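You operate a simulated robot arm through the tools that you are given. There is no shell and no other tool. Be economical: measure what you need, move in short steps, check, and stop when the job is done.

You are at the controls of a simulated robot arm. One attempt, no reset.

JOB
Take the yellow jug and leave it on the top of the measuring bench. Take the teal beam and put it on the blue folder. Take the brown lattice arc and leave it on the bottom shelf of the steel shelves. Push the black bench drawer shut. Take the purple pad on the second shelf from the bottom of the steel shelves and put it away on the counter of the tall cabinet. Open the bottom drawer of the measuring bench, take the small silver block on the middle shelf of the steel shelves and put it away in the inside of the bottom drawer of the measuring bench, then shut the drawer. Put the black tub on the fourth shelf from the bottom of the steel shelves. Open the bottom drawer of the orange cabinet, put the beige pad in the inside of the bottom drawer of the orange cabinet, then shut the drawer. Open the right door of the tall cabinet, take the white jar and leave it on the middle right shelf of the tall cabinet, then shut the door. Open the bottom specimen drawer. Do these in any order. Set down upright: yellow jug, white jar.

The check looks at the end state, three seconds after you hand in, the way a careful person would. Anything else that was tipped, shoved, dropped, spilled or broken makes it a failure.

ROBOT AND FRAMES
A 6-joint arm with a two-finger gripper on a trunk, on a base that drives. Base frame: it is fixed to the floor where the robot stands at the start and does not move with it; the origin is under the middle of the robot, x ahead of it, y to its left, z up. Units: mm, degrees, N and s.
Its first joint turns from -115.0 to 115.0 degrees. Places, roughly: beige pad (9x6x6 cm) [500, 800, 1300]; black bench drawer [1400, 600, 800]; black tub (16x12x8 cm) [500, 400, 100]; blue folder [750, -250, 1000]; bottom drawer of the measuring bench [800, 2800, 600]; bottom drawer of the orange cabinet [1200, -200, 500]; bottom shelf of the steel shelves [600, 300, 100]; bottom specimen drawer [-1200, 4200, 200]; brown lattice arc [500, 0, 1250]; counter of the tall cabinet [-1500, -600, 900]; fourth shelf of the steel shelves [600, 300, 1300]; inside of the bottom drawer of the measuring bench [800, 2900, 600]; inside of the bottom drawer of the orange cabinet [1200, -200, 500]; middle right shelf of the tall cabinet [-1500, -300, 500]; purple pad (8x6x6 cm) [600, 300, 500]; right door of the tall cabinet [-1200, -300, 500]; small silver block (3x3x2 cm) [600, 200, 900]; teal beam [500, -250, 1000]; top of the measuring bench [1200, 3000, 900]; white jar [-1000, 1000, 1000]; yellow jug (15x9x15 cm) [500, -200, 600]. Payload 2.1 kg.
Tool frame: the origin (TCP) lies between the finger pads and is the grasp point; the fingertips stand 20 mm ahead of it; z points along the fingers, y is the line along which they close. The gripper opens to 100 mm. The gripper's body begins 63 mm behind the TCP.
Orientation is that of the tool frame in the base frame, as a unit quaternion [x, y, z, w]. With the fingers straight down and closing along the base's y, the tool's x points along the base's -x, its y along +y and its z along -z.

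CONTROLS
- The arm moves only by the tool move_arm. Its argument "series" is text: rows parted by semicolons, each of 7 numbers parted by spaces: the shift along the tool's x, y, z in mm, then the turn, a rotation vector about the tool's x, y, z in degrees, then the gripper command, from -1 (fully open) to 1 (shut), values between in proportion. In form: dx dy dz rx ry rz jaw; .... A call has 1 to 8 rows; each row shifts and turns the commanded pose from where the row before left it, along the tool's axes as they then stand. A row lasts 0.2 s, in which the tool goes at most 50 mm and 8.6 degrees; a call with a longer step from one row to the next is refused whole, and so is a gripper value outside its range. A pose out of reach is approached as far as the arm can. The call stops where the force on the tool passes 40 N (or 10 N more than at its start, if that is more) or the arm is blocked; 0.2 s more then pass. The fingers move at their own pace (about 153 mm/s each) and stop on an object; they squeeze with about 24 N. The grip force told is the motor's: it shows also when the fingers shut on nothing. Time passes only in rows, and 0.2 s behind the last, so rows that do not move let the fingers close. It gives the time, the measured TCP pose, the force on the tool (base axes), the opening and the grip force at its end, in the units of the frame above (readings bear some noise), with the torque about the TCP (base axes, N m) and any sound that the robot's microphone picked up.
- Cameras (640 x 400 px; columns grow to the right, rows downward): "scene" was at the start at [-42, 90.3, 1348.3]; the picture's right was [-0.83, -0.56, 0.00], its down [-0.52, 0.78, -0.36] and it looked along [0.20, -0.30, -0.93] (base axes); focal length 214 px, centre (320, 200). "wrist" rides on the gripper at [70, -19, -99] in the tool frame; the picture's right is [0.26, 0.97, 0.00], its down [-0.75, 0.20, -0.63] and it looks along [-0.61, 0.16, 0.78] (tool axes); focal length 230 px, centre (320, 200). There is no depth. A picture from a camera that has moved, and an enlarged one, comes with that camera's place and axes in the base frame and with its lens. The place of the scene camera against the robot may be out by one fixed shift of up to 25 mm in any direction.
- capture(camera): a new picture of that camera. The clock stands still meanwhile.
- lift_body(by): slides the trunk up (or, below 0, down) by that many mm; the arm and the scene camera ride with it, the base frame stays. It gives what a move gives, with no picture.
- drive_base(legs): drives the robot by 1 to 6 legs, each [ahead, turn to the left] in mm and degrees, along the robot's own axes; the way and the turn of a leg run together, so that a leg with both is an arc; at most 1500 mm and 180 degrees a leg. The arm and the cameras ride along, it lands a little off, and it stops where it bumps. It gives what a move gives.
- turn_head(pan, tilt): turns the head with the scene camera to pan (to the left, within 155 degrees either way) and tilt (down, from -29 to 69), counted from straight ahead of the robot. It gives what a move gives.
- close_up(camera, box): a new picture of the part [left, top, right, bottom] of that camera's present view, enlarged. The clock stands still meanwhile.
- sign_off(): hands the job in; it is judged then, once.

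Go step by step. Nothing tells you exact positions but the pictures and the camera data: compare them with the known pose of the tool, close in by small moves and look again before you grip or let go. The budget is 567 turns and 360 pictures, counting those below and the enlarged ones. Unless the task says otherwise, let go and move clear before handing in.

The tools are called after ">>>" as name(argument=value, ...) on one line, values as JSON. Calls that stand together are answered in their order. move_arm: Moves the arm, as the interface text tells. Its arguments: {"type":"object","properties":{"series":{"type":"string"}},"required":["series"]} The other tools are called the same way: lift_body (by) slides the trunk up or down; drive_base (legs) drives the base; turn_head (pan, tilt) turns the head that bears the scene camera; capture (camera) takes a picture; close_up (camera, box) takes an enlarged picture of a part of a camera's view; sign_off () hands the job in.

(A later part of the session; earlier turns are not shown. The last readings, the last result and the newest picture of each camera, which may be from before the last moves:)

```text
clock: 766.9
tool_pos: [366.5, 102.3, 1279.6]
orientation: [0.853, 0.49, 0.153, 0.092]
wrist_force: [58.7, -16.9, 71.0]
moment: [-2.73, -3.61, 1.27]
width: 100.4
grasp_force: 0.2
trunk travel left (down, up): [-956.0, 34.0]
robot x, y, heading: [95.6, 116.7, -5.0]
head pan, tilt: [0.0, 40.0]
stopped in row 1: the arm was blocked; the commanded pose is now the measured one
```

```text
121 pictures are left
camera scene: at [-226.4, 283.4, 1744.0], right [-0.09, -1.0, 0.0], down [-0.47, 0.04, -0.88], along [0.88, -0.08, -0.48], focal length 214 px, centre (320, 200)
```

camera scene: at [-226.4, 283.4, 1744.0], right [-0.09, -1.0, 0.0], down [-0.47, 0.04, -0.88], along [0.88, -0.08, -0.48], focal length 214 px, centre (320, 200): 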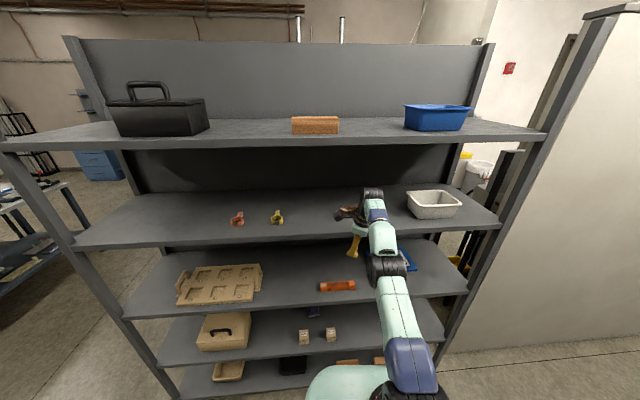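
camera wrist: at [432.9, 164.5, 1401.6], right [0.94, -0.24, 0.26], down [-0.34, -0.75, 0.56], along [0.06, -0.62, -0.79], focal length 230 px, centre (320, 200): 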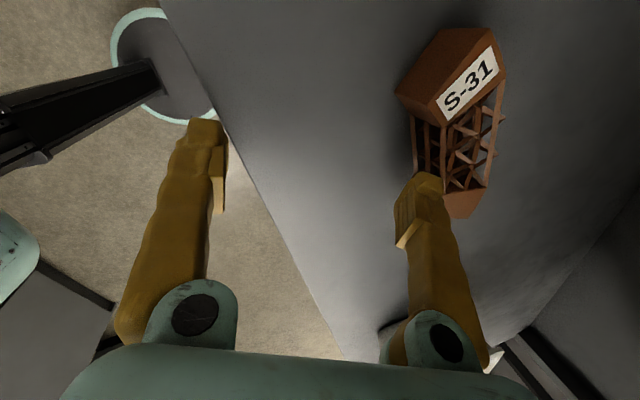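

>>> turn_head(pan=-10, tilt=50)

>>> capture(camera="scene")

>>> capture(camera="wrist")

```text
clock: 767.6
tool_pos: [364.5, 102.6, 1284.3]
orientation: [0.859, 0.493, 0.122, 0.065]
wrist_force: [2.3, -1.1, 91.8]
moment: [-3.27, -4.24, 0.04]
width: 100.1
grasp_force: 0.0
trunk travel left (down, up): [-956.0, 34.0]
robot x, y, heading: [145.7, 109.3, -4.4]
head pan, tilt: [-10.0, 50.0]
```

```text
120 pictures are left
camera scene: at [-225.3, 264.2, 1723.2], right [-0.25, -0.97, -0.04], down [-0.58, 0.18, -0.8], along [0.78, -0.17, -0.61], focal length 214 px, centre (320, 200)
```

scene: 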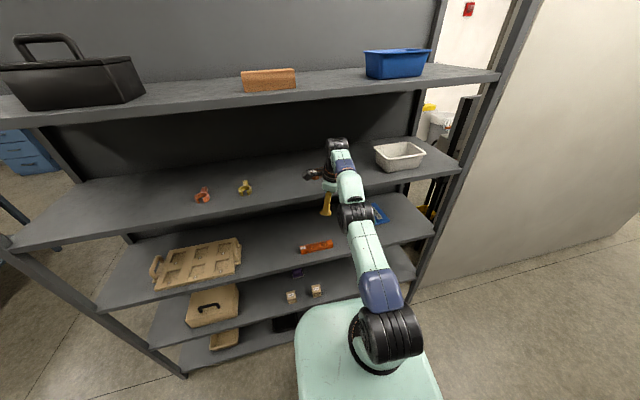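

```text
119 pictures are left
camera wrist: at [356.0, 169.5, 1383.5], right [0.93, -0.27, 0.26], down [-0.37, -0.75, 0.54], along [0.05, -0.6, -0.8], focal length 230 px, centre (320, 200)
```

wrist: 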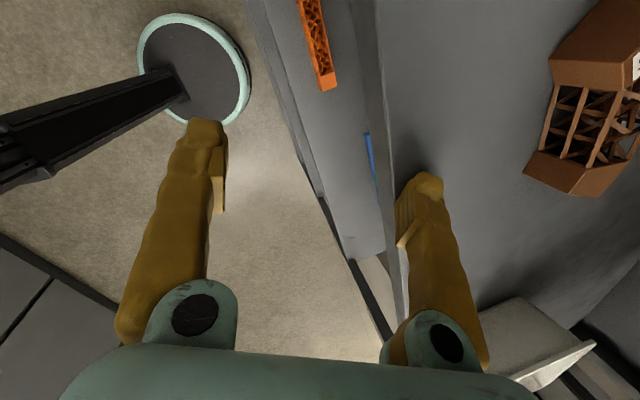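

I lift the far finger by pitching forward, moving up and closing the jaws at once.

>>> move_arm(series="0 0 -40 -8.5 0 0 1; 0 0 -30 -8 0 0 1")

>>> move_arm(series="0 0 -40 -8.5 0 0 1; 0 0 -30 -8 0 0 1")

>>> turn_head(pan=0, tilt=50)

>>> capture(camera="scene")

```text
clock: 767.9
tool_pos: [386.7, 88.9, 1293.3]
orientation: [0.868, 0.485, 0.089, 0.058]
wrist_force: [26.3, 5.4, 184.1]
moment: [-4.08, -4.8, -1.13]
width: 47.7
grasp_force: 26.2
trunk travel left (down, up): [-956.0, 34.0]
robot x, y, heading: [184.6, 109.2, -4.8]
head pan, tilt: [-10.0, 50.0]
stopped in row 1: the arm was blocked; the commanded pose is now the measured one
```

```text
clock: 768.2
tool_pos: [374.8, 94.8, 1291.0]
orientation: [0.857, 0.508, 0.067, 0.058]
wrist_force: [13.5, 18.3, 187.6]
moment: [-4.81, -6.94, 1.38]
width: 72.8
grasp_force: 28.6
trunk travel left (down, up): [-956.0, 34.0]
robot x, y, heading: [202.8, 100.7, -5.1]
head pan, tilt: [-10.0, 50.0]
stopped in row 1: the arm was blocked; the commanded pose is now the measured one
```

```text
clock: 769.0
tool_pos: [362.9, 101.3, 1286.5]
orientation: [0.857, 0.509, 0.056, 0.063]
wrist_force: [36.3, -4.0, 140.3]
moment: [-4.66, -7.05, 3.08]
width: 100.2
grasp_force: 23.5
trunk travel left (down, up): [-956.0, 34.0]
robot x, y, heading: [248.3, 115.0, 0.6]
head pan, tilt: [0.0, 50.0]
```

```text
118 pictures are left
camera scene: at [-230.5, 247.2, 1709.8], right [0.01, -1.0, 0.0], down [-0.56, -0.01, -0.83], along [0.83, 0.01, -0.56], focal length 214 px, centre (320, 200)
```

scene: 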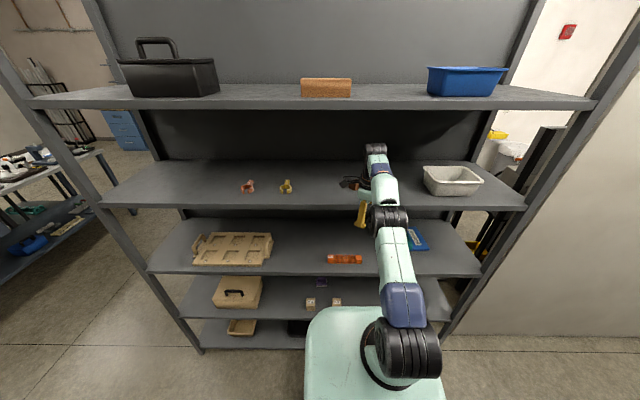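

The base is sliding forward beneath; I try to drive it back.

>>> drive_base(legs=[[-150, 0]])

>>> drive_base(legs=[[-150, 0]])

>>> capture(camera="scene")

```text
clock: 769.7
tool_pos: [367.6, 94.0, 1273.1]
orientation: [0.866, 0.474, 0.12, 0.106]
wrist_force: [-0.1, 1.1, -1.7]
moment: [0.0, -0.05, 0.02]
width: 0.1
grasp_force: 23.7
trunk travel left (down, up): [-956.0, 34.0]
robot x, y, heading: [253.2, 116.8, -1.3]
head pan, tilt: [0.0, 50.0]
stopped in leg 1: the robot was blocked; the commanded pose is now the measured one
```

```text
clock: 770.4
tool_pos: [378.4, 93.3, 1263.3]
orientation: [0.872, 0.462, 0.121, 0.104]
wrist_force: [0.0, 0.0, 0.0]
moment: [0.03, -0.04, 0.01]
width: 0.0
grasp_force: 24.2
trunk travel left (down, up): [-956.0, 34.0]
robot x, y, heading: [223.4, 113.7, -2.9]
head pan, tilt: [0.0, 50.0]
stopped in leg 1: the robot was blocked; the commanded pose is now the measured one
```

```text
117 pictures are left
camera scene: at [-251.1, 272.2, 1707.9], right [-0.05, -1.0, 0.0], down [-0.56, 0.03, -0.83], along [0.83, -0.04, -0.56], focal length 214 px, centre (320, 200)
```

scene: 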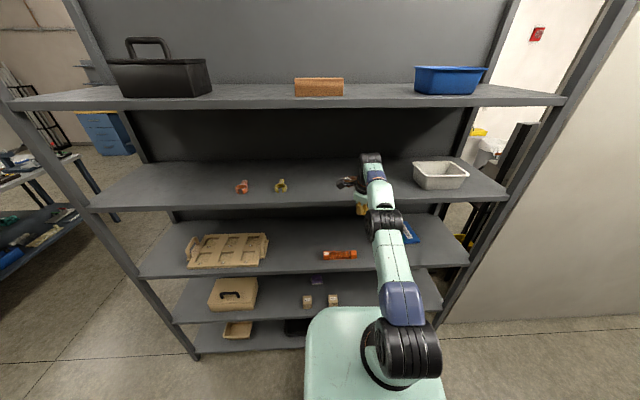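

The base responds. Keep driving back.

>>> drive_base(legs=[[-200, 0]])

>>> drive_base(legs=[[-200, 0]])

>>> drive_base(legs=[[-200, 0]])

>>> capture(camera="scene")

```text
clock: 771.1
tool_pos: [383.7, 91.8, 1220.1]
orientation: [0.882, 0.453, 0.095, 0.09]
wrist_force: [-1.2, 0.0, 0.7]
moment: [0.01, -0.15, 0.01]
width: 0.1
grasp_force: 23.8
trunk travel left (down, up): [-956.0, 34.0]
robot x, y, heading: [110.1, 121.9, -4.1]
head pan, tilt: [0.0, 50.0]
stopped in leg 1: the robot was blocked; the commanded pose is now the measured one
```

```text
clock: 771.9
tool_pos: [378.1, 88.3, 1205.4]
orientation: [0.881, 0.45, 0.107, 0.096]
wrist_force: [-1.8, -1.2, 0.1]
moment: [0.11, -0.19, 0.03]
width: 0.0
grasp_force: 24.3
trunk travel left (down, up): [-956.0, 34.0]
robot x, y, heading: [76.1, 130.4, -5.3]
head pan, tilt: [0.0, 50.0]
stopped in leg 1: the force on the tool passed its limit at 110 N (the readings are from after the stop); the commanded pose is now the measured one
```

```text
clock: 772.6
tool_pos: [389.2, 86.1, 1204.9]
orientation: [0.88, 0.439, 0.136, 0.116]
wrist_force: [-1.3, 0.3, -0.2]
moment: [-0.05, -0.11, -0.02]
width: 0.0
grasp_force: 23.8
trunk travel left (down, up): [-956.0, 34.0]
robot x, y, heading: [68.2, 127.8, -5.3]
head pan, tilt: [0.0, 50.0]
stopped in leg 1: the robot was blocked; the commanded pose is now the measured one
```

```text
116 pictures are left
camera scene: at [-217.6, 288.5, 1733.3], right [-0.09, -1.0, 0.0], down [-0.64, 0.06, -0.77], along [0.76, -0.07, -0.64], focal length 214 px, centre (320, 200)
```

scene: 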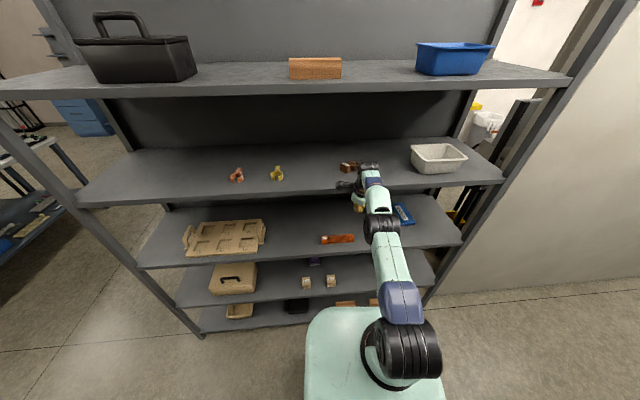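

>>> drive_base(legs=[[-300, 0]])

>>> drive_base(legs=[[-300, 0]])

>>> drive_base(legs=[[-300, 0]])

>>> capture(camera="scene")

```text
clock: 773.3
tool_pos: [394.4, 84.1, 1208.3]
orientation: [0.879, 0.428, 0.163, 0.133]
wrist_force: [-1.1, -0.2, 0.1]
moment: [-0.04, -0.14, 0.04]
width: 0.0
grasp_force: 23.8
trunk travel left (down, up): [-956.0, 34.0]
robot x, y, heading: [68.0, 126.9, -5.4]
head pan, tilt: [0.0, 50.0]
stopped in leg 1: the force on the tool passed its limit at 85 N (the readings are from after the stop); the commanded pose is now the measured one
```

```text
clock: 773.9
tool_pos: [397.7, 79.9, 1210.6]
orientation: [0.877, 0.417, 0.188, 0.149]
wrist_force: [-21.5, 4.5, -9.2]
moment: [-0.13, -0.78, -0.07]
width: 0.1
grasp_force: 23.2
trunk travel left (down, up): [-956.0, 34.0]
robot x, y, heading: [57.9, 125.4, -5.9]
head pan, tilt: [0.0, 50.0]
stopped in leg 1: the force on the tool passed its limit at 49 N (the readings are from after the stop); the commanded pose is now the measured one
```

```text
clock: 774.6
tool_pos: [399.7, 76.1, 1214.3]
orientation: [0.874, 0.405, 0.211, 0.163]
wrist_force: [-24.5, 5.7, -22.8]
moment: [-0.01, -0.65, -0.06]
width: 0.0
grasp_force: 24.3
trunk travel left (down, up): [-956.0, 34.0]
robot x, y, heading: [48.7, 130.4, -6.7]
head pan, tilt: [0.0, 50.0]
stopped in leg 1: the robot was blocked; the commanded pose is now the measured one
```

```text
115 pictures are left
camera scene: at [-241.9, 298.3, 1731.5], right [-0.11, -0.99, 0.0], down [-0.63, 0.07, -0.77], along [0.76, -0.09, -0.64], focal length 214 px, centre (320, 200)
```

scene: 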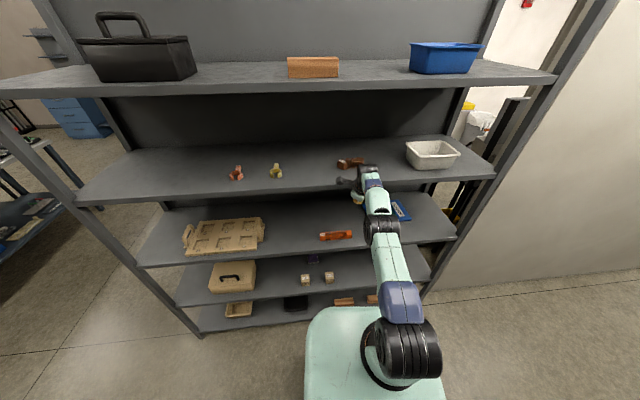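

Now retract the arm in base −x.

>>> move_arm(series="0 -44 -20 0 0 0 1")

>>> move_arm(series="0 -44 -20 0 0 0 1")

>>> move_arm(series="0 -44 -20 0 0 0 1")

>>> turn_head(pan=-5, tilt=50)

>>> capture(camera="scene")

```text
clock: 774.9
tool_pos: [402.2, 77.1, 1123.3]
orientation: [0.89, 0.405, 0.162, 0.134]
wrist_force: [-1.2, 0.5, -0.6]
moment: [-0.04, -0.07, -0.01]
width: 0.0
grasp_force: 23.7
out of reach, approached as far as the arm can: row 1
trunk travel left (down, up): [-956.0, 34.0]
robot x, y, heading: [40.9, 128.3, -6.8]
head pan, tilt: [0.0, 50.0]
stopped in row 1: the force on the tool passed its limit at 51 N (the readings are from after the stop); the commanded pose is now the measured one
```

```text
clock: 775.2
tool_pos: [408.0, 77.0, 1068.2]
orientation: [0.907, 0.412, 0.053, 0.067]
wrist_force: [0.2, 0.8, -0.6]
moment: [-0.03, -0.08, -0.01]
width: 0.1
grasp_force: 23.7
out of reach, approached as far as the arm can: row 1
trunk travel left (down, up): [-956.0, 34.0]
robot x, y, heading: [46.8, 129.7, -6.8]
head pan, tilt: [0.0, 50.0]
stopped in row 1: the force on the tool passed its limit at 182 N (the readings are from after the stop); the commanded pose is now the measured one
```

```text
clock: 775.5
tool_pos: [396.8, 89.8, 1056.9]
orientation: [0.899, 0.434, 0.046, 0.039]
wrist_force: [-0.6, -0.8, 1.3]
moment: [0.03, -0.08, -0.01]
width: 0.2
grasp_force: 24.5
trunk travel left (down, up): [-956.0, 34.0]
robot x, y, heading: [38.1, 129.9, -6.7]
head pan, tilt: [0.0, 50.0]
stopped in row 1: the arm was blocked; the commanded pose is now the measured one
```

```text
clock: 776.2
tool_pos: [401.6, 90.8, 1054.8]
orientation: [0.899, 0.433, 0.044, 0.039]
wrist_force: [-0.1, -0.5, -0.2]
moment: [-0.02, 0.0, 0.02]
width: 0.0
grasp_force: 23.4
trunk travel left (down, up): [-956.0, 34.0]
robot x, y, heading: [40.6, 127.7, -6.8]
head pan, tilt: [-5.0, 50.0]
```

```text
114 pictures are left
camera scene: at [-125.6, 279.0, 1740.0], right [-0.2, -0.98, -0.01], down [-0.68, 0.15, -0.72], along [0.71, -0.14, -0.69], focal length 214 px, centre (320, 200)
```

scene: 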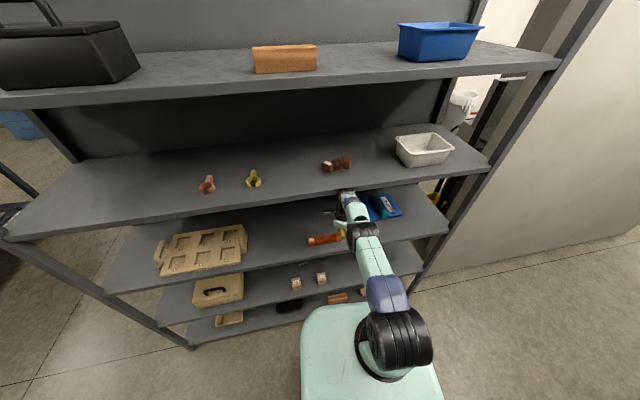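

Almost free: lower the arm a bit more so the wrist slips below shelf 4's lip.

>>> move_arm(series="0 -20 35 0 0 0 1")

>>> turn_head(pan=0, tilt=50)

>>> drive_base(legs=[[-100, 0]])

>>> capture(camera="scene")

```text
clock: 776.5
tool_pos: [387.7, 92.7, 992.7]
orientation: [0.899, 0.437, -0.031, -0.012]
wrist_force: [-0.9, 0.2, 0.1]
moment: [0.0, -0.06, 0.04]
width: 0.0
grasp_force: 24.0
trunk travel left (down, up): [-956.0, 34.0]
robot x, y, heading: [45.2, 124.6, -6.9]
head pan, tilt: [-5.0, 50.0]
stopped in row 1: the arm was blocked; the commanded pose is now the measured one
```

```text
clock: 777.2
tool_pos: [480.9, 81.8, 943.5]
orientation: [0.9, 0.435, -0.029, -0.009]
wrist_force: [30.1, -4.7, 197.9]
moment: [0.41, -1.25, -0.35]
width: 6.0
grasp_force: 23.7
trunk travel left (down, up): [-956.0, 34.0]
robot x, y, heading: [38.2, 131.0, -7.2]
head pan, tilt: [0.0, 50.0]
```

```text
clock: 777.8
tool_pos: [480.2, 81.1, 944.5]
orientation: [0.9, 0.434, -0.026, -0.007]
wrist_force: [29.1, 2.4, 254.3]
moment: [0.21, -0.83, -0.07]
width: 6.0
grasp_force: 23.9
trunk travel left (down, up): [-956.0, 34.0]
robot x, y, heading: [41.7, 131.1, -7.0]
head pan, tilt: [0.0, 50.0]
stopped in leg 1: the force on the tool passed its limit at 234 N (the readings are from after the stop); the commanded pose is now the measured one
```

```text
113 pictures are left
camera scene: at [62.3, 261.2, 1735.2], right [-0.12, -0.99, 0.0], down [-0.76, 0.09, -0.64], along [0.64, -0.08, -0.77], focal length 214 px, centre (320, 200)
```

scene: 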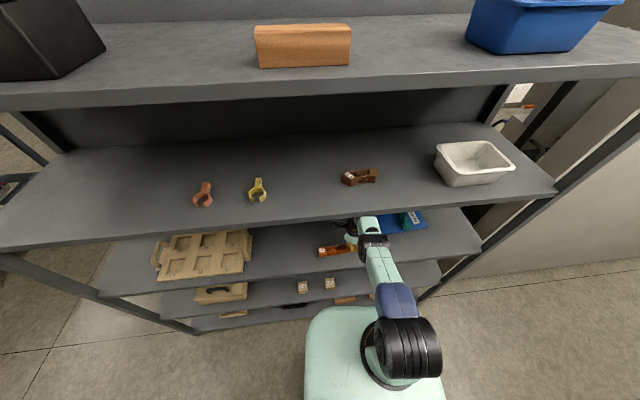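

Upright again, but the fingertips press on the orange rack; lift at once.

>>> move_arm(series="0 0 -30 0 0 0 1; 0 0 -20 0 0 0 1; 0 0 0 0 0 0 1")

>>> turn_head(pan=-5, tilt=50)

>>> capture(camera="wrist")

```text
clock: 778.1
tool_pos: [480.6, 81.5, 944.4]
orientation: [0.901, 0.434, -0.022, -0.005]
wrist_force: [24.0, 2.9, 202.3]
moment: [0.24, -0.77, -0.04]
width: 6.0
grasp_force: 23.1
trunk travel left (down, up): [-956.0, 34.0]
robot x, y, heading: [39.1, 130.5, -7.0]
head pan, tilt: [0.0, 50.0]
stopped in row 1: the force on the tool passed its limit at 521 N (the readings are from after the stop); the commanded pose is now the measured one
```

```text
clock: 778.7
tool_pos: [479.3, 81.3, 943.3]
orientation: [0.9, 0.434, -0.024, -0.004]
wrist_force: [25.6, 1.6, 156.8]
moment: [0.25, -0.89, -0.51]
width: 6.3
grasp_force: 23.8
trunk travel left (down, up): [-956.0, 34.0]
robot x, y, heading: [38.5, 127.9, -6.9]
head pan, tilt: [-5.0, 50.0]
```

```text
112 pictures are left
camera wrist: at [512.8, 147.8, 1040.8], right [0.92, -0.4, -0.04], down [-0.28, -0.7, 0.65], along [-0.29, -0.59, -0.76], focal length 230 px, centre (320, 200)
```

wrist: 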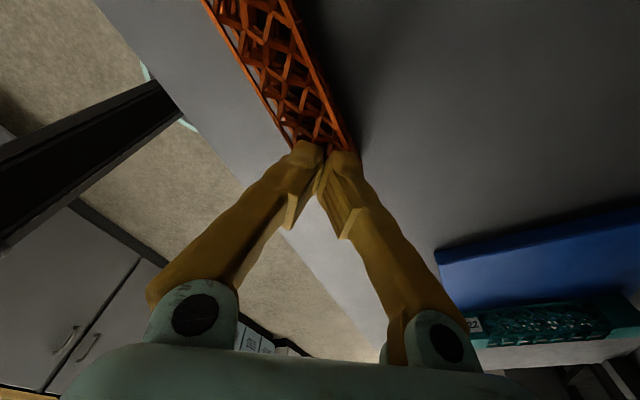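

I open the jaws so the fingers slip to both sides of the rack, relieving the press.

>>> move_arm(series="0 0 0 0 0 0 -1; 0 0 0 0 0 0 -1; 0 0 0 0 0 0 -1")

>>> turn_head(pan=0, tilt=55)

>>> capture(camera="wrist")

>>> capture(camera="scene")

```text
clock: 779.5
tool_pos: [479.3, 81.4, 944.2]
orientation: [0.9, 0.434, -0.025, -0.005]
wrist_force: [21.7, 1.0, 124.7]
moment: [0.32, -0.84, -0.36]
width: 6.1
grasp_force: 0.1
trunk travel left (down, up): [-956.0, 34.0]
robot x, y, heading: [36.9, 131.4, -6.8]
head pan, tilt: [-5.0, 50.0]
```

```text
clock: 780.2
tool_pos: [476.2, 82.4, 945.3]
orientation: [0.901, 0.434, -0.025, -0.006]
wrist_force: [15.6, -0.7, 99.9]
moment: [0.27, -0.71, -0.27]
width: 5.9
grasp_force: 0.0
trunk travel left (down, up): [-956.0, 34.0]
robot x, y, heading: [38.8, 129.8, -6.9]
head pan, tilt: [0.0, 55.0]
```

```text
111 pictures are left
camera wrist: at [511.6, 147.9, 1041.2], right [0.92, -0.4, -0.04], down [-0.28, -0.7, 0.65], along [-0.29, -0.59, -0.76], focal length 230 px, centre (320, 200)
```

wrist: 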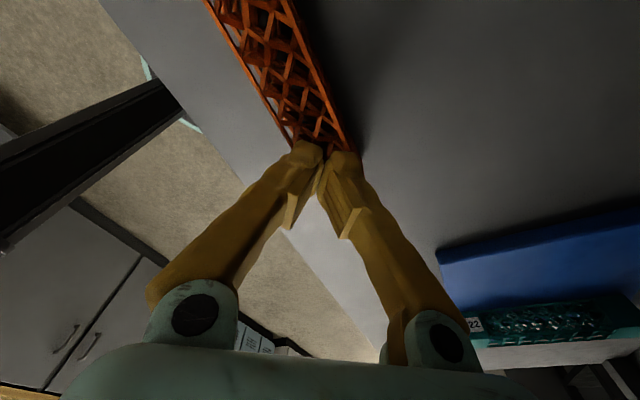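

```text
110 pictures are left
camera scene: at [53.1, 262.1, 1728.6], right [-0.12, -0.99, 0.0], down [-0.81, 0.1, -0.57], along [0.57, -0.07, -0.82], focal length 214 px, centre (320, 200)
```

scene: 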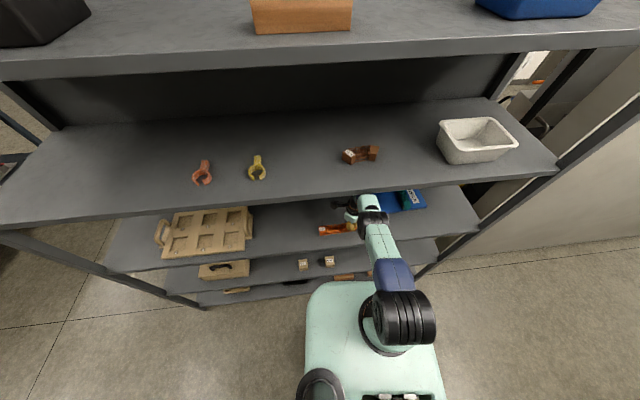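

The state is calm now. Ease upward in small steps.

>>> move_arm(series="0 0 -5 0 0 0 0.9; 0 0 -5 0 0 0 0.9; 0 0 -5 0 0 0 0.9; 0 0 -5 0 0 0 0.9; 0 0 -5 0 0 0 0.9; 0 0 -5 0 0 0 0.9; 0 0 -5 0 0 0 0.9; 0 0 -5 0 0 0 0.9")

>>> capture(camera="wrist")

```text
clock: 780.4
tool_pos: [477.7, 82.1, 944.9]
orientation: [0.901, 0.434, -0.024, -0.005]
wrist_force: [8.2, 1.5, 111.1]
moment: [0.32, -0.58, 0.08]
width: 6.0
grasp_force: 0.0
trunk travel left (down, up): [-956.0, 34.0]
robot x, y, heading: [37.3, 129.3, -6.9]
head pan, tilt: [0.0, 55.0]
stopped in row 1: the force on the tool passed its limit at 179 N (the readings are from after the stop); the commanded pose is now the measured one
```

```text
109 pictures are left
camera wrist: at [511.3, 147.8, 1041.2], right [0.92, -0.4, -0.04], down [-0.28, -0.7, 0.65], along [-0.29, -0.59, -0.76], focal length 230 px, centre (320, 200)
```

wrist: 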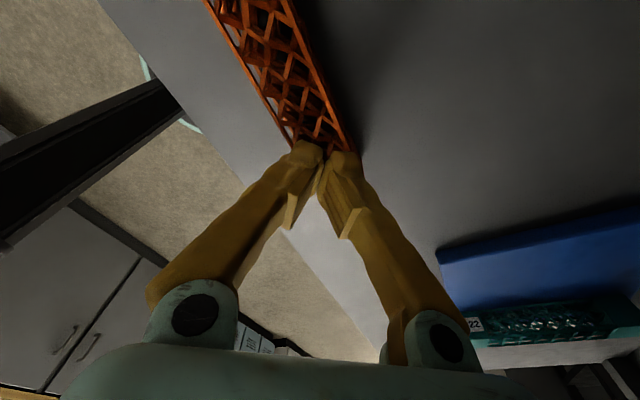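

The fingertips are stuck inside a lattice bay of the rack; I close the jaws fully first, then draw straight up.

>>> move_arm(series="0 0 0 0 0 0 1; 0 0 0 0 0 0 1; 0 0 0 0 0 0 1")

>>> lift_body(by=12)

>>> capture(camera="wrist")

```text
clock: 781.2
tool_pos: [477.2, 81.2, 945.8]
orientation: [0.901, 0.434, -0.023, -0.005]
wrist_force: [12.1, -1.3, 75.1]
moment: [0.22, -0.63, -0.31]
width: 6.0
grasp_force: 23.9
trunk travel left (down, up): [-956.0, 34.0]
robot x, y, heading: [38.2, 129.1, -7.0]
head pan, tilt: [0.0, 55.0]
```

```text
clock: 781.5
tool_pos: [476.5, 81.2, 944.2]
orientation: [0.9, 0.434, -0.023, -0.005]
wrist_force: [3.9, 1.5, 87.0]
moment: [0.3, -0.49, 0.11]
width: 6.1
grasp_force: 24.1
trunk travel left (down, up): [-957.0, 33.0]
robot x, y, heading: [39.3, 132.0, -6.9]
head pan, tilt: [0.0, 55.0]
stopped: the force on the tool passed its limit at 103 N (the readings are from after the stop); the commanded pose is now the measured one
```

```text
108 pictures are left
camera wrist: at [510.8, 147.8, 1041.3], right [0.92, -0.4, -0.04], down [-0.28, -0.7, 0.65], along [-0.29, -0.59, -0.76], focal length 230 px, centre (320, 200)
```

wrist: 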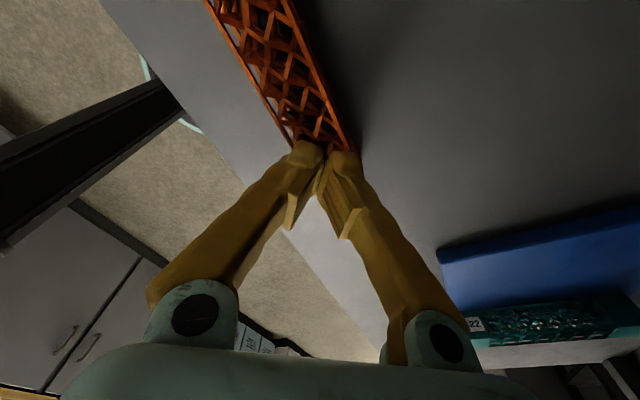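

Test the opposite: lower the trunk slightly.

>>> lift_body(by=-8)

>>> lift_body(by=-8)

>>> turn_head(pan=0, tilt=69)

>>> capture(camera="scene")

```text
clock: 782.1
tool_pos: [476.7, 82.1, 946.4]
orientation: [0.901, 0.433, -0.015, 0.001]
wrist_force: [8.3, -3.6, 69.8]
moment: [0.16, -0.5, -0.14]
width: 5.9
grasp_force: 24.0
trunk travel left (down, up): [-949.0, 41.0]
robot x, y, heading: [39.4, 127.1, -6.9]
head pan, tilt: [0.0, 55.0]
```

```text
clock: 782.4
tool_pos: [478.1, 81.4, 946.5]
orientation: [0.901, 0.433, -0.014, 0.003]
wrist_force: [-15.2, -0.9, 40.2]
moment: [0.11, 0.1, 0.03]
width: 6.1
grasp_force: 23.7
trunk travel left (down, up): [-949.0, 41.0]
robot x, y, heading: [41.8, 132.0, -7.2]
head pan, tilt: [0.0, 55.0]
stopped: the force on the tool passed its limit at 84 N (the readings are from after the stop); the commanded pose is now the measured one
```

```text
clock: 783.2
tool_pos: [478.5, 81.0, 946.1]
orientation: [0.901, 0.434, -0.013, 0.003]
wrist_force: [-5.1, -1.4, 44.9]
moment: [0.17, -0.05, 0.15]
width: 5.7
grasp_force: 24.4
trunk travel left (down, up): [-949.0, 41.0]
robot x, y, heading: [42.1, 129.6, -7.0]
head pan, tilt: [0.0, 68.8]
```

```text
107 pictures are left
camera scene: at [25.9, 266.8, 1705.5], right [-0.12, -0.99, 0.0], down [-0.92, 0.11, -0.37], along [0.37, -0.04, -0.93], focal length 214 px, centre (320, 200)
```

scene: 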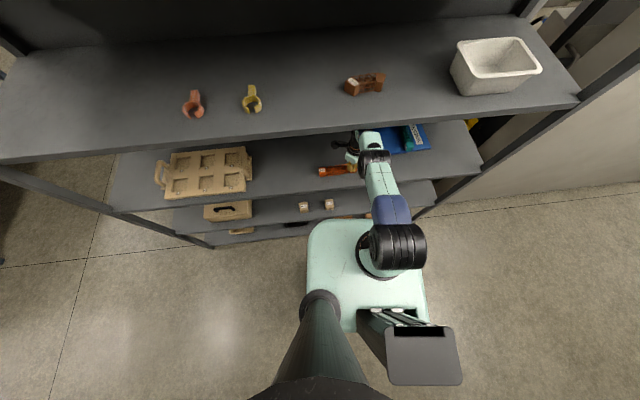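

Force drops; continue in small steps.

>>> lift_body(by=-8)

>>> lift_body(by=-8)

>>> lift_body(by=-8)

```text
clock: 783.5
tool_pos: [480.9, 81.7, 945.8]
orientation: [0.901, 0.433, -0.013, 0.003]
wrist_force: [-11.9, 0.8, 35.5]
moment: [0.12, 0.14, 0.06]
width: 5.9
grasp_force: 24.1
trunk travel left (down, up): [-948.0, 42.0]
robot x, y, heading: [38.5, 128.2, -7.0]
head pan, tilt: [0.0, 68.8]
stopped: the force on the tool passed its limit at 60 N (the readings are from after the stop); the commanded pose is now the measured one
```

```text
clock: 783.8
tool_pos: [483.5, 80.7, 946.5]
orientation: [0.901, 0.433, -0.01, 0.005]
wrist_force: [-12.5, 1.4, 32.8]
moment: [0.13, 0.18, 0.09]
width: 6.4
grasp_force: 23.5
trunk travel left (down, up): [-946.0, 44.0]
robot x, y, heading: [39.5, 132.2, -7.1]
head pan, tilt: [0.0, 68.8]
stopped: the force on the tool passed its limit at 51 N (the readings are from after the stop); the commanded pose is now the measured one
```

```text
clock: 784.2
tool_pos: [485.7, 80.7, 944.9]
orientation: [0.901, 0.434, -0.009, 0.007]
wrist_force: [-10.3, 1.5, 32.1]
moment: [0.14, 0.17, 0.09]
width: 5.9
grasp_force: 23.7
trunk travel left (down, up): [-944.0, 46.0]
robot x, y, heading: [41.0, 125.6, -7.1]
head pan, tilt: [0.0, 68.8]
stopped: the force on the tool passed its limit at 50 N (the readings are from after the stop); the commanded pose is now the measured one
```

Now try the arm upward gently.

>>> move_arm(series="0 0 -4 0 0 0 1; 0 0 -4 0 0 0 1; 0 0 -4 0 0 0 1; 0 0 -4 0 0 0 1; 0 0 -6 0 0 0 1; 0 0 -6 0 0 0 1; 0 0 -8 0 0 0 1; 0 0 -8 0 0 0 1")

>>> capture(camera="wrist")

```text
clock: 784.6
tool_pos: [486.7, 81.6, 945.6]
orientation: [0.901, 0.434, -0.008, 0.006]
wrist_force: [1.9, 0.1, 48.2]
moment: [0.16, -0.16, -0.05]
width: 5.7
grasp_force: 23.3
trunk travel left (down, up): [-944.0, 46.0]
robot x, y, heading: [42.0, 127.1, -6.9]
head pan, tilt: [0.0, 68.8]
stopped in row 2: the force on the tool passed its limit at 63 N (the readings are from after the stop); the commanded pose is now the measured one
```

```text
106 pictures are left
camera wrist: at [517.4, 147.9, 1042.4], right [0.92, -0.4, 0.0], down [-0.3, -0.7, 0.65], along [-0.26, -0.59, -0.76], focal length 230 px, centre (320, 200)
```

wrist: 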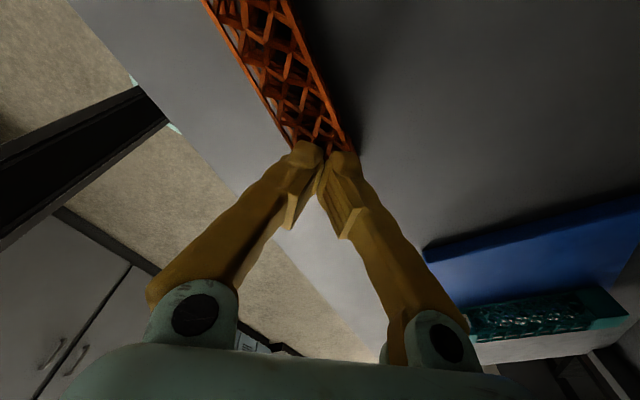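

Back the base 40 mm to take the elbow away from the lip.

>>> drive_base(legs=[[-40, 0]])

>>> drive_base(legs=[[-30, 0]])

>>> capture(camera="wrist")

```text
clock: 785.5
tool_pos: [453.1, 86.0, 945.6]
orientation: [0.9, 0.435, -0.008, 0.005]
wrist_force: [3.9, 1.0, 11.7]
moment: [0.08, -0.13, -0.02]
width: 6.2
grasp_force: 23.9
trunk travel left (down, up): [-944.0, 46.0]
robot x, y, heading: [1.9, 133.5, -6.8]
head pan, tilt: [0.0, 68.8]
```

```text
clock: 786.4
tool_pos: [420.9, 89.2, 946.1]
orientation: [0.9, 0.435, -0.007, 0.006]
wrist_force: [2.0, -0.1, 4.2]
moment: [0.03, 0.13, -0.03]
width: 6.0
grasp_force: 24.0
trunk travel left (down, up): [-944.0, 46.0]
robot x, y, heading: [-31.5, 138.9, -6.6]
head pan, tilt: [0.0, 68.8]
```

```text
105 pictures are left
camera wrist: at [452.4, 156.7, 1043.1], right [0.92, -0.4, 0.0], down [-0.3, -0.7, 0.64], along [-0.26, -0.59, -0.76], focal length 230 px, centre (320, 200)
```

wrist: 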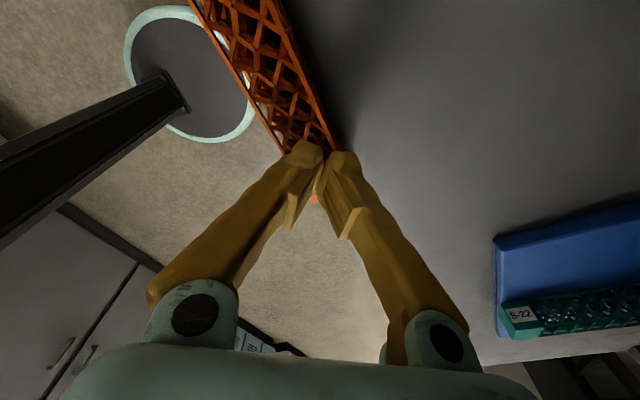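

Free now, but the rack was dragged to the edge. I push it back inward with the arm (straightening the elbow).

>>> move_arm(series="6.2 7.8 0 0 0 0 1; 6.2 7.8 0 0 0 0 1; 6.2 7.8 0 0 0 0 1; 6.2 7.8 0 0 0 0 1; 6.2 7.8 0 0 0 0 1; 0 0 0 0 0 0 1")

>>> capture(camera="wrist")

```text
clock: 787.8
tool_pos: [425.9, 89.5, 947.7]
orientation: [0.9, 0.435, -0.007, 0.006]
wrist_force: [-0.1, 0.3, 0.6]
moment: [0.0, 0.03, 0.02]
width: 0.0
grasp_force: 23.7
out of reach, approached as far as the arm can: row 1, 2, 3, 4, 5
trunk travel left (down, up): [-944.0, 46.0]
robot x, y, heading: [-31.9, 139.9, -6.7]
head pan, tilt: [0.0, 68.8]
```

```text
104 pictures are left
camera wrist: at [455.2, 156.9, 1045.2], right [0.92, -0.4, 0.0], down [-0.3, -0.7, 0.64], along [-0.26, -0.59, -0.76], focal length 230 px, centre (320, 200)
```

wrist: 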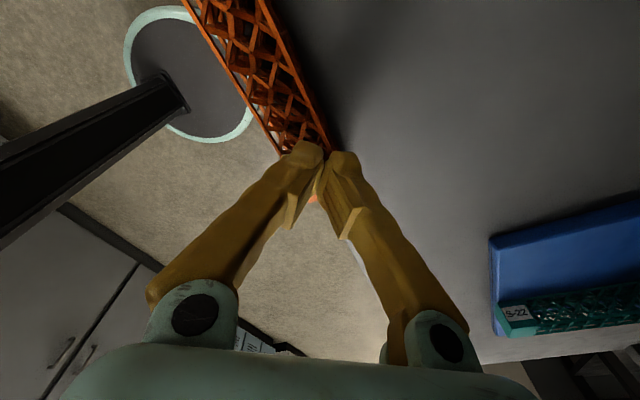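

Fingers are free. Lift off and back up; then reconfigure and push the rack back in place.

>>> lift_body(by=40)

>>> drive_base(legs=[[-200, 0]])

>>> turn_head(pan=0, tilt=45)

>>> close_up(camera="scene", box=[160, 80, 560, 330])

```text
clock: 788.6
tool_pos: [425.7, 89.9, 988.0]
orientation: [0.9, 0.435, -0.009, 0.006]
wrist_force: [0.2, -0.3, -0.2]
moment: [0.02, -0.01, -0.02]
width: 0.1
grasp_force: 24.0
trunk travel left (down, up): [-984.0, 6.0]
robot x, y, heading: [-27.2, 141.3, -7.0]
head pan, tilt: [0.0, 68.8]
```

```text
clock: 790.2
tool_pos: [226.1, 112.8, 986.4]
orientation: [0.901, 0.433, -0.009, 0.005]
wrist_force: [0.6, -0.5, 0.1]
moment: [0.01, 0.01, -0.01]
width: 0.2
grasp_force: 24.2
trunk travel left (down, up): [-984.0, 6.0]
robot x, y, heading: [-236.2, 159.4, -7.0]
head pan, tilt: [0.0, 68.8]
```

```text
clock: 791.1
tool_pos: [222.1, 112.6, 988.5]
orientation: [0.902, 0.433, -0.006, 0.006]
wrist_force: [-0.2, 0.6, -0.7]
moment: [0.0, -0.05, -0.04]
width: 0.0
grasp_force: 24.6
trunk travel left (down, up): [-984.0, 6.0]
robot x, y, heading: [-231.6, 163.1, -7.2]
head pan, tilt: [0.0, 45.0]
```

```text
1.60 times, centred on (360, 205) of scene
camera zoom: at [-207.1, 296.2, 1769.2], right [-0.12, -0.99, 0.0], down [-0.7, 0.09, -0.71], along [0.7, -0.09, -0.71], focal length 343 px, centre (256, 192)
```

zoom: 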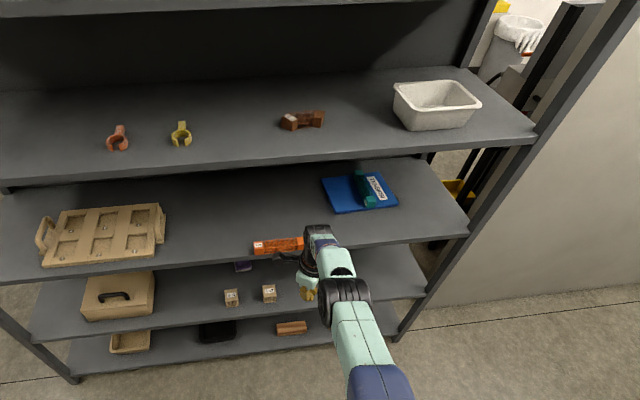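

The rack still lies on the shelf, at its front edge. I reconfigure (roll camera-up, pitch 45°) at a lower trunk and push it back to where it was.

>>> move_arm(series="0 0 0 0 0 8.4 1; 0 0 0 0 0 8.4 1; 0 0 0 0 0 8.4 1; 0 0 0 0 0 8.4 1; 0 0 0 0 0 8.4 1; 0 0 0 0 0 8.4 1; 0 0 0 0 0 8.4 1; 0 0 0 0 0 0 1")

>>> move_arm(series="0 0 0 0 8 0 1; 0 0 0 0 8 0 1; 0 0 0 0 8 0 1; 0 0 0 0 8 0 1; 0 0 0 0 8 0 1; 0 0 0 0 5 0 1; 0 0 0 0 0 0 1")

>>> lift_body(by=-60)

>>> drive_base(legs=[[60, 7]])

>>> capture(camera="wrist")

```text
clock: 792.9
tool_pos: [212.9, 64.1, 985.6]
orientation: [0.999, -0.054, -0.002, -0.002]
wrist_force: [-0.6, -0.2, 0.6]
moment: [-0.01, -0.02, 0.02]
width: 0.2
grasp_force: 24.0
out of reach, approached as far as the arm can: row 6, 7
trunk travel left (down, up): [-984.0, 6.0]
robot x, y, heading: [-234.0, 162.1, -7.0]
head pan, tilt: [0.0, 45.0]
```

```text
clock: 794.5
tool_pos: [303.0, 33.2, 940.3]
orientation: [0.923, -0.057, 0.378, 0.033]
wrist_force: [-0.1, 0.2, -0.6]
moment: [0.03, -0.02, 0.01]
width: 0.1
grasp_force: 24.0
out of reach, approached as far as the arm can: row 1, 2, 3, 4, 5, 6
trunk travel left (down, up): [-984.0, 6.0]
robot x, y, heading: [-230.0, 164.9, -7.2]
head pan, tilt: [0.0, 45.0]
```

```text
clock: 795.5
tool_pos: [303.3, 33.2, 880.1]
orientation: [0.923, -0.058, 0.378, 0.034]
wrist_force: [0.8, 0.4, -0.1]
moment: [-0.02, -0.01, -0.02]
width: 0.4
grasp_force: 24.5
trunk travel left (down, up): [-924.0, 66.0]
robot x, y, heading: [-234.8, 164.2, -7.3]
head pan, tilt: [0.0, 45.0]
```

```text
clock: 796.5
tool_pos: [370.4, 94.7, 883.1]
orientation: [0.923, -0.001, 0.384, 0.01]
wrist_force: [-0.9, 1.0, 0.4]
moment: [0.01, 0.0, 0.01]
width: 0.0
grasp_force: 30.1
trunk travel left (down, up): [-924.0, 66.0]
robot x, y, heading: [-171.2, 159.3, 0.0]
head pan, tilt: [0.0, 45.0]
```

```text
102 pictures are left
camera wrist: at [349.5, 114.6, 1001.9], right [0.17, -0.96, 0.2], down [-0.98, -0.19, -0.08], along [0.12, -0.18, -0.98], focal length 230 px, centre (320, 200)
```

wrist: 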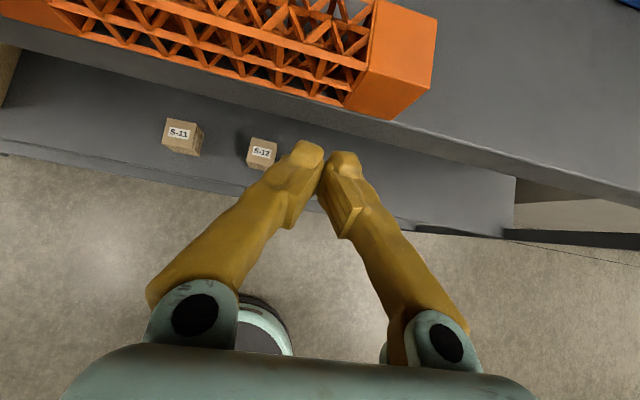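

The rack must go back +60 mm (original centre ≈(470,150)). I line up at its centre and push it with closed fingertips.

>>> drive_base(legs=[[-45, 0], [0, 5.5]])

>>> lift_body(by=42)

>>> drive_base(legs=[[0, 0.1], [50, 0]])

>>> capture(camera="wrist")

```text
clock: 797.9
tool_pos: [328.8, 148.0, 881.1]
orientation: [0.923, 0.045, 0.382, -0.009]
wrist_force: [0.8, 0.0, 0.4]
moment: [0.0, 0.0, -0.01]
width: 0.2
grasp_force: 29.4
trunk travel left (down, up): [-924.0, 66.0]
robot x, y, heading: [-217.9, 159.1, 5.5]
head pan, tilt: [0.0, 45.0]
```

```text
clock: 798.8
tool_pos: [333.1, 149.7, 920.5]
orientation: [0.924, 0.045, 0.38, -0.008]
wrist_force: [0.9, 0.1, -0.6]
moment: [0.01, 0.02, 0.01]
width: 0.1
grasp_force: 29.6
trunk travel left (down, up): [-966.0, 24.0]
robot x, y, heading: [-219.7, 160.1, 5.5]
head pan, tilt: [0.0, 45.0]
```

```text
clock: 800.0
tool_pos: [375.7, 154.9, 925.8]
orientation: [0.922, 0.045, 0.384, -0.009]
wrist_force: [-0.7, 0.6, 0.3]
moment: [0.0, -0.04, -0.01]
width: 0.2
grasp_force: 29.1
trunk travel left (down, up): [-966.0, 24.0]
robot x, y, heading: [-166.6, 166.3, 5.8]
head pan, tilt: [0.0, 45.0]
```

```text
101 pictures are left
camera wrist: at [353.2, 172.0, 1043.5], right [0.27, -0.94, 0.2], down [-0.95, -0.29, -0.09], along [0.14, -0.17, -0.98], focal length 230 px, centre (320, 200)
```

wrist: 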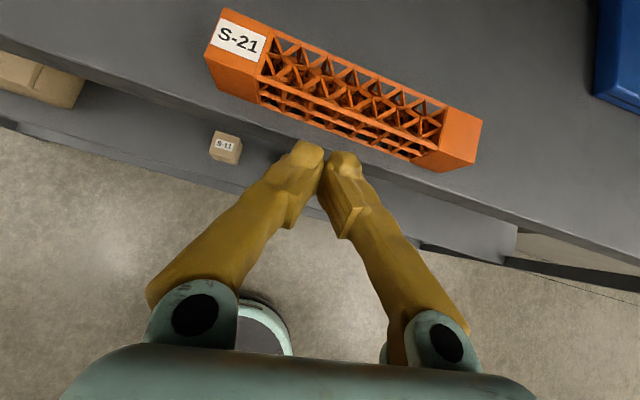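

Rack intact, centre ≈(429,152). Push it 41 mm (drive 58).

>>> drive_base(legs=[[0, -0.8], [58, 0]])

>>> turn_head(pan=-5, tilt=45)

>>> capture(camera="wrist")

```text
clock: 801.3
tool_pos: [435.5, 150.0, 923.3]
orientation: [0.923, 0.038, 0.383, -0.007]
wrist_force: [-1.1, 0.0, -0.2]
moment: [0.01, 0.0, -0.02]
width: 0.0
grasp_force: 23.6
trunk travel left (down, up): [-966.0, 24.0]
robot x, y, heading: [-110.9, 166.5, 4.8]
head pan, tilt: [0.0, 45.0]
```

```text
clock: 801.9
tool_pos: [439.0, 151.9, 920.3]
orientation: [0.924, 0.038, 0.38, -0.006]
wrist_force: [0.8, 0.1, 0.2]
moment: [-0.01, 0.02, -0.02]
width: 0.0
grasp_force: 24.0
trunk travel left (down, up): [-966.0, 24.0]
robot x, y, heading: [-108.5, 169.0, 4.7]
head pan, tilt: [-5.0, 45.0]
```

```text
100 pictures are left
camera wrist: at [417.3, 170.1, 1039.5], right [0.26, -0.95, 0.2], down [-0.96, -0.28, -0.08], along [0.13, -0.17, -0.98], focal length 230 px, centre (320, 200)
```

wrist: 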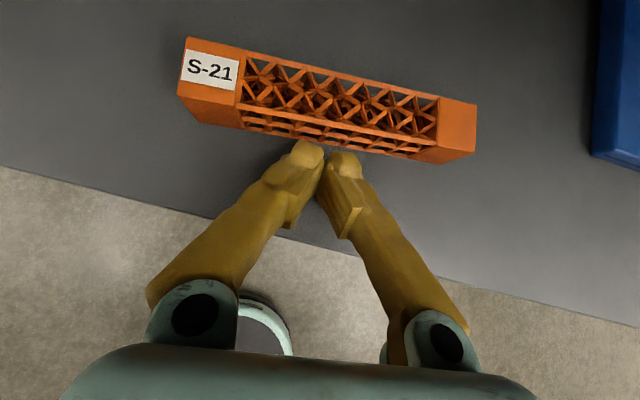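

The rack is back near its place. I back out and set a better pose for the arc: tool nearly vertical, trunk high, tool height ≈1345.

>>> drive_base(legs=[[-250, 0]])

>>> lift_body(by=22)

>>> move_arm(series="13.4 0 -27.6 0 -8 0 -1; 9.5 0 -29.2 0 -8 0 -1; 5.3 0 -30.2 0 -8 0 -1; 1.1 0 -30.7 0 -8 0 -1; -3.2 0 -30.5 0 -8 0 -1; -7.4 0 -29.8 0 0 0 -1; -7.4 0 -29.8 0 0 0 -1; -7.4 0 -29.8 0 0 0 -1")

>>> move_arm(series="-7.4 0 -29.8 0 0 0 -1; -7.4 0 -29.8 0 0 0 -1; -7.4 0 -29.8 0 0 0 -1; -7.4 0 -29.8 0 0 0 -1; -7.4 0 -29.8 0 0 0 -1; -7.4 0 -29.8 0 0 0 -1; 0 0 0 0 0 0 -1")

>>> drive_base(legs=[[0, -7], [200, 0]])

>>> capture(camera="wrist")

```text
clock: 803.8
tool_pos: [191.0, 130.8, 919.1]
orientation: [0.925, 0.038, 0.378, -0.007]
wrist_force: [-0.6, -0.3, -0.1]
moment: [0.01, 0.01, 0.01]
width: 0.3
grasp_force: 23.7
trunk travel left (down, up): [-966.0, 24.0]
robot x, y, heading: [-358.2, 146.7, 4.7]
head pan, tilt: [-5.0, 45.0]
```

```text
clock: 804.4
tool_pos: [190.4, 130.4, 942.6]
orientation: [0.924, 0.039, 0.38, -0.007]
wrist_force: [-0.2, -0.3, 0.2]
moment: [-0.01, -0.04, 0.0]
width: 0.1
grasp_force: 24.4
trunk travel left (down, up): [-988.0, 2.0]
robot x, y, heading: [-359.1, 149.0, 4.6]
head pan, tilt: [-5.0, 45.0]
```

```text
clock: 806.2
tool_pos: [111.0, 124.6, 1167.0]
orientation: [0.998, 0.038, 0.042, 0.007]
wrist_force: [-0.4, 0.5, 0.1]
moment: [-0.03, -0.02, 0.0]
width: 99.9
grasp_force: 0.0
out of reach, approached as far as the arm can: row 1, 2, 4, 5
trunk travel left (down, up): [-988.0, 2.0]
robot x, y, heading: [-359.6, 148.0, 4.9]
head pan, tilt: [-5.0, 45.0]
```

```text
clock: 807.8
tool_pos: [51.4, 126.2, 1343.6]
orientation: [0.998, 0.038, 0.042, 0.007]
wrist_force: [-0.1, -0.4, 0.2]
moment: [-0.01, 0.03, -0.01]
width: 100.0
grasp_force: 0.0
trunk travel left (down, up): [-988.0, 2.0]
robot x, y, heading: [-359.9, 147.8, 4.6]
head pan, tilt: [-5.0, 45.0]
```

```text
clock: 810.0
tool_pos: [234.1, 66.8, 1345.2]
orientation: [0.999, -0.025, 0.042, 0.01]
wrist_force: [-0.3, 0.6, 0.0]
moment: [-0.01, -0.03, 0.02]
width: 100.0
grasp_force: 0.1
trunk travel left (down, up): [-988.0, 2.0]
robot x, y, heading: [-163.4, 140.0, -2.4]
head pan, tilt: [-5.0, 45.0]
```

```text
99 pictures are left
camera wrist: at [295.2, 82.9, 1449.1], right [0.21, -0.98, 0.04], down [-0.81, -0.15, 0.57], along [-0.55, -0.15, -0.82], focal length 230 px, centre (320, 200)
```

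wrist: 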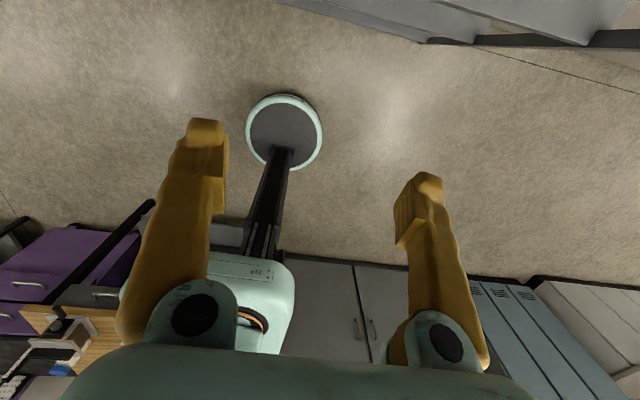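

>>> move_arm(series="0 0 0 0 0 -8.5 -1; 0 0 0 0 0 -8.5 -1; 0 0 0 0 0 -8.5 -1; 0 0 0 0 0 -8.5 -1; 0 0 0 0 0 -8.5 -1; 0 0 0 0 0 -8.5 -1; 0 0 0 0 0 -8.5 -1; 0 0 0 0 0 -8.5 -1")

>>> drive_base(legs=[[0, 5], [170, 0]])

>>> turn_head(pan=0, tilt=45)

>>> capture(camera="wrist")

```text
clock: 811.8
tool_pos: [236.7, 66.2, 1343.2]
orientation: [0.841, 0.539, 0.029, 0.032]
wrist_force: [-0.4, 0.5, -0.3]
moment: [0.0, 0.02, 0.01]
width: 100.0
grasp_force: 0.1
trunk travel left (down, up): [-988.0, 2.0]
robot x, y, heading: [-166.5, 137.1, -2.6]
head pan, tilt: [-5.0, 45.0]
```

```text
clock: 813.7
tool_pos: [406.3, 107.7, 1344.7]
orientation: [0.819, 0.572, 0.031, 0.03]
wrist_force: [-1.1, 0.1, -0.2]
moment: [0.01, -0.05, 0.01]
width: 100.0
grasp_force: 0.1
trunk travel left (down, up): [-988.0, 2.0]
robot x, y, heading: [0.6, 145.3, 1.8]
head pan, tilt: [-5.0, 45.0]
```

```text
clock: 814.4
tool_pos: [408.5, 106.4, 1344.6]
orientation: [0.819, 0.572, 0.03, 0.031]
wrist_force: [0.4, -0.5, 1.1]
moment: [0.03, 0.0, 0.01]
width: 100.0
grasp_force: 0.1
trunk travel left (down, up): [-988.0, 2.0]
robot x, y, heading: [-1.6, 146.2, 2.4]
head pan, tilt: [0.0, 45.0]
```

```text
98 pictures are left
camera wrist: at [406.9, 179.7, 1442.0], right [0.99, -0.09, 0.08], down [-0.12, -0.76, 0.63], along [0.01, -0.64, -0.77], focal length 230 px, centre (320, 200)
```

wrist: 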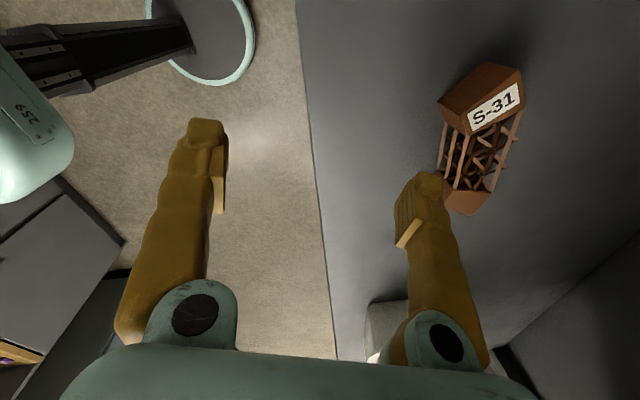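

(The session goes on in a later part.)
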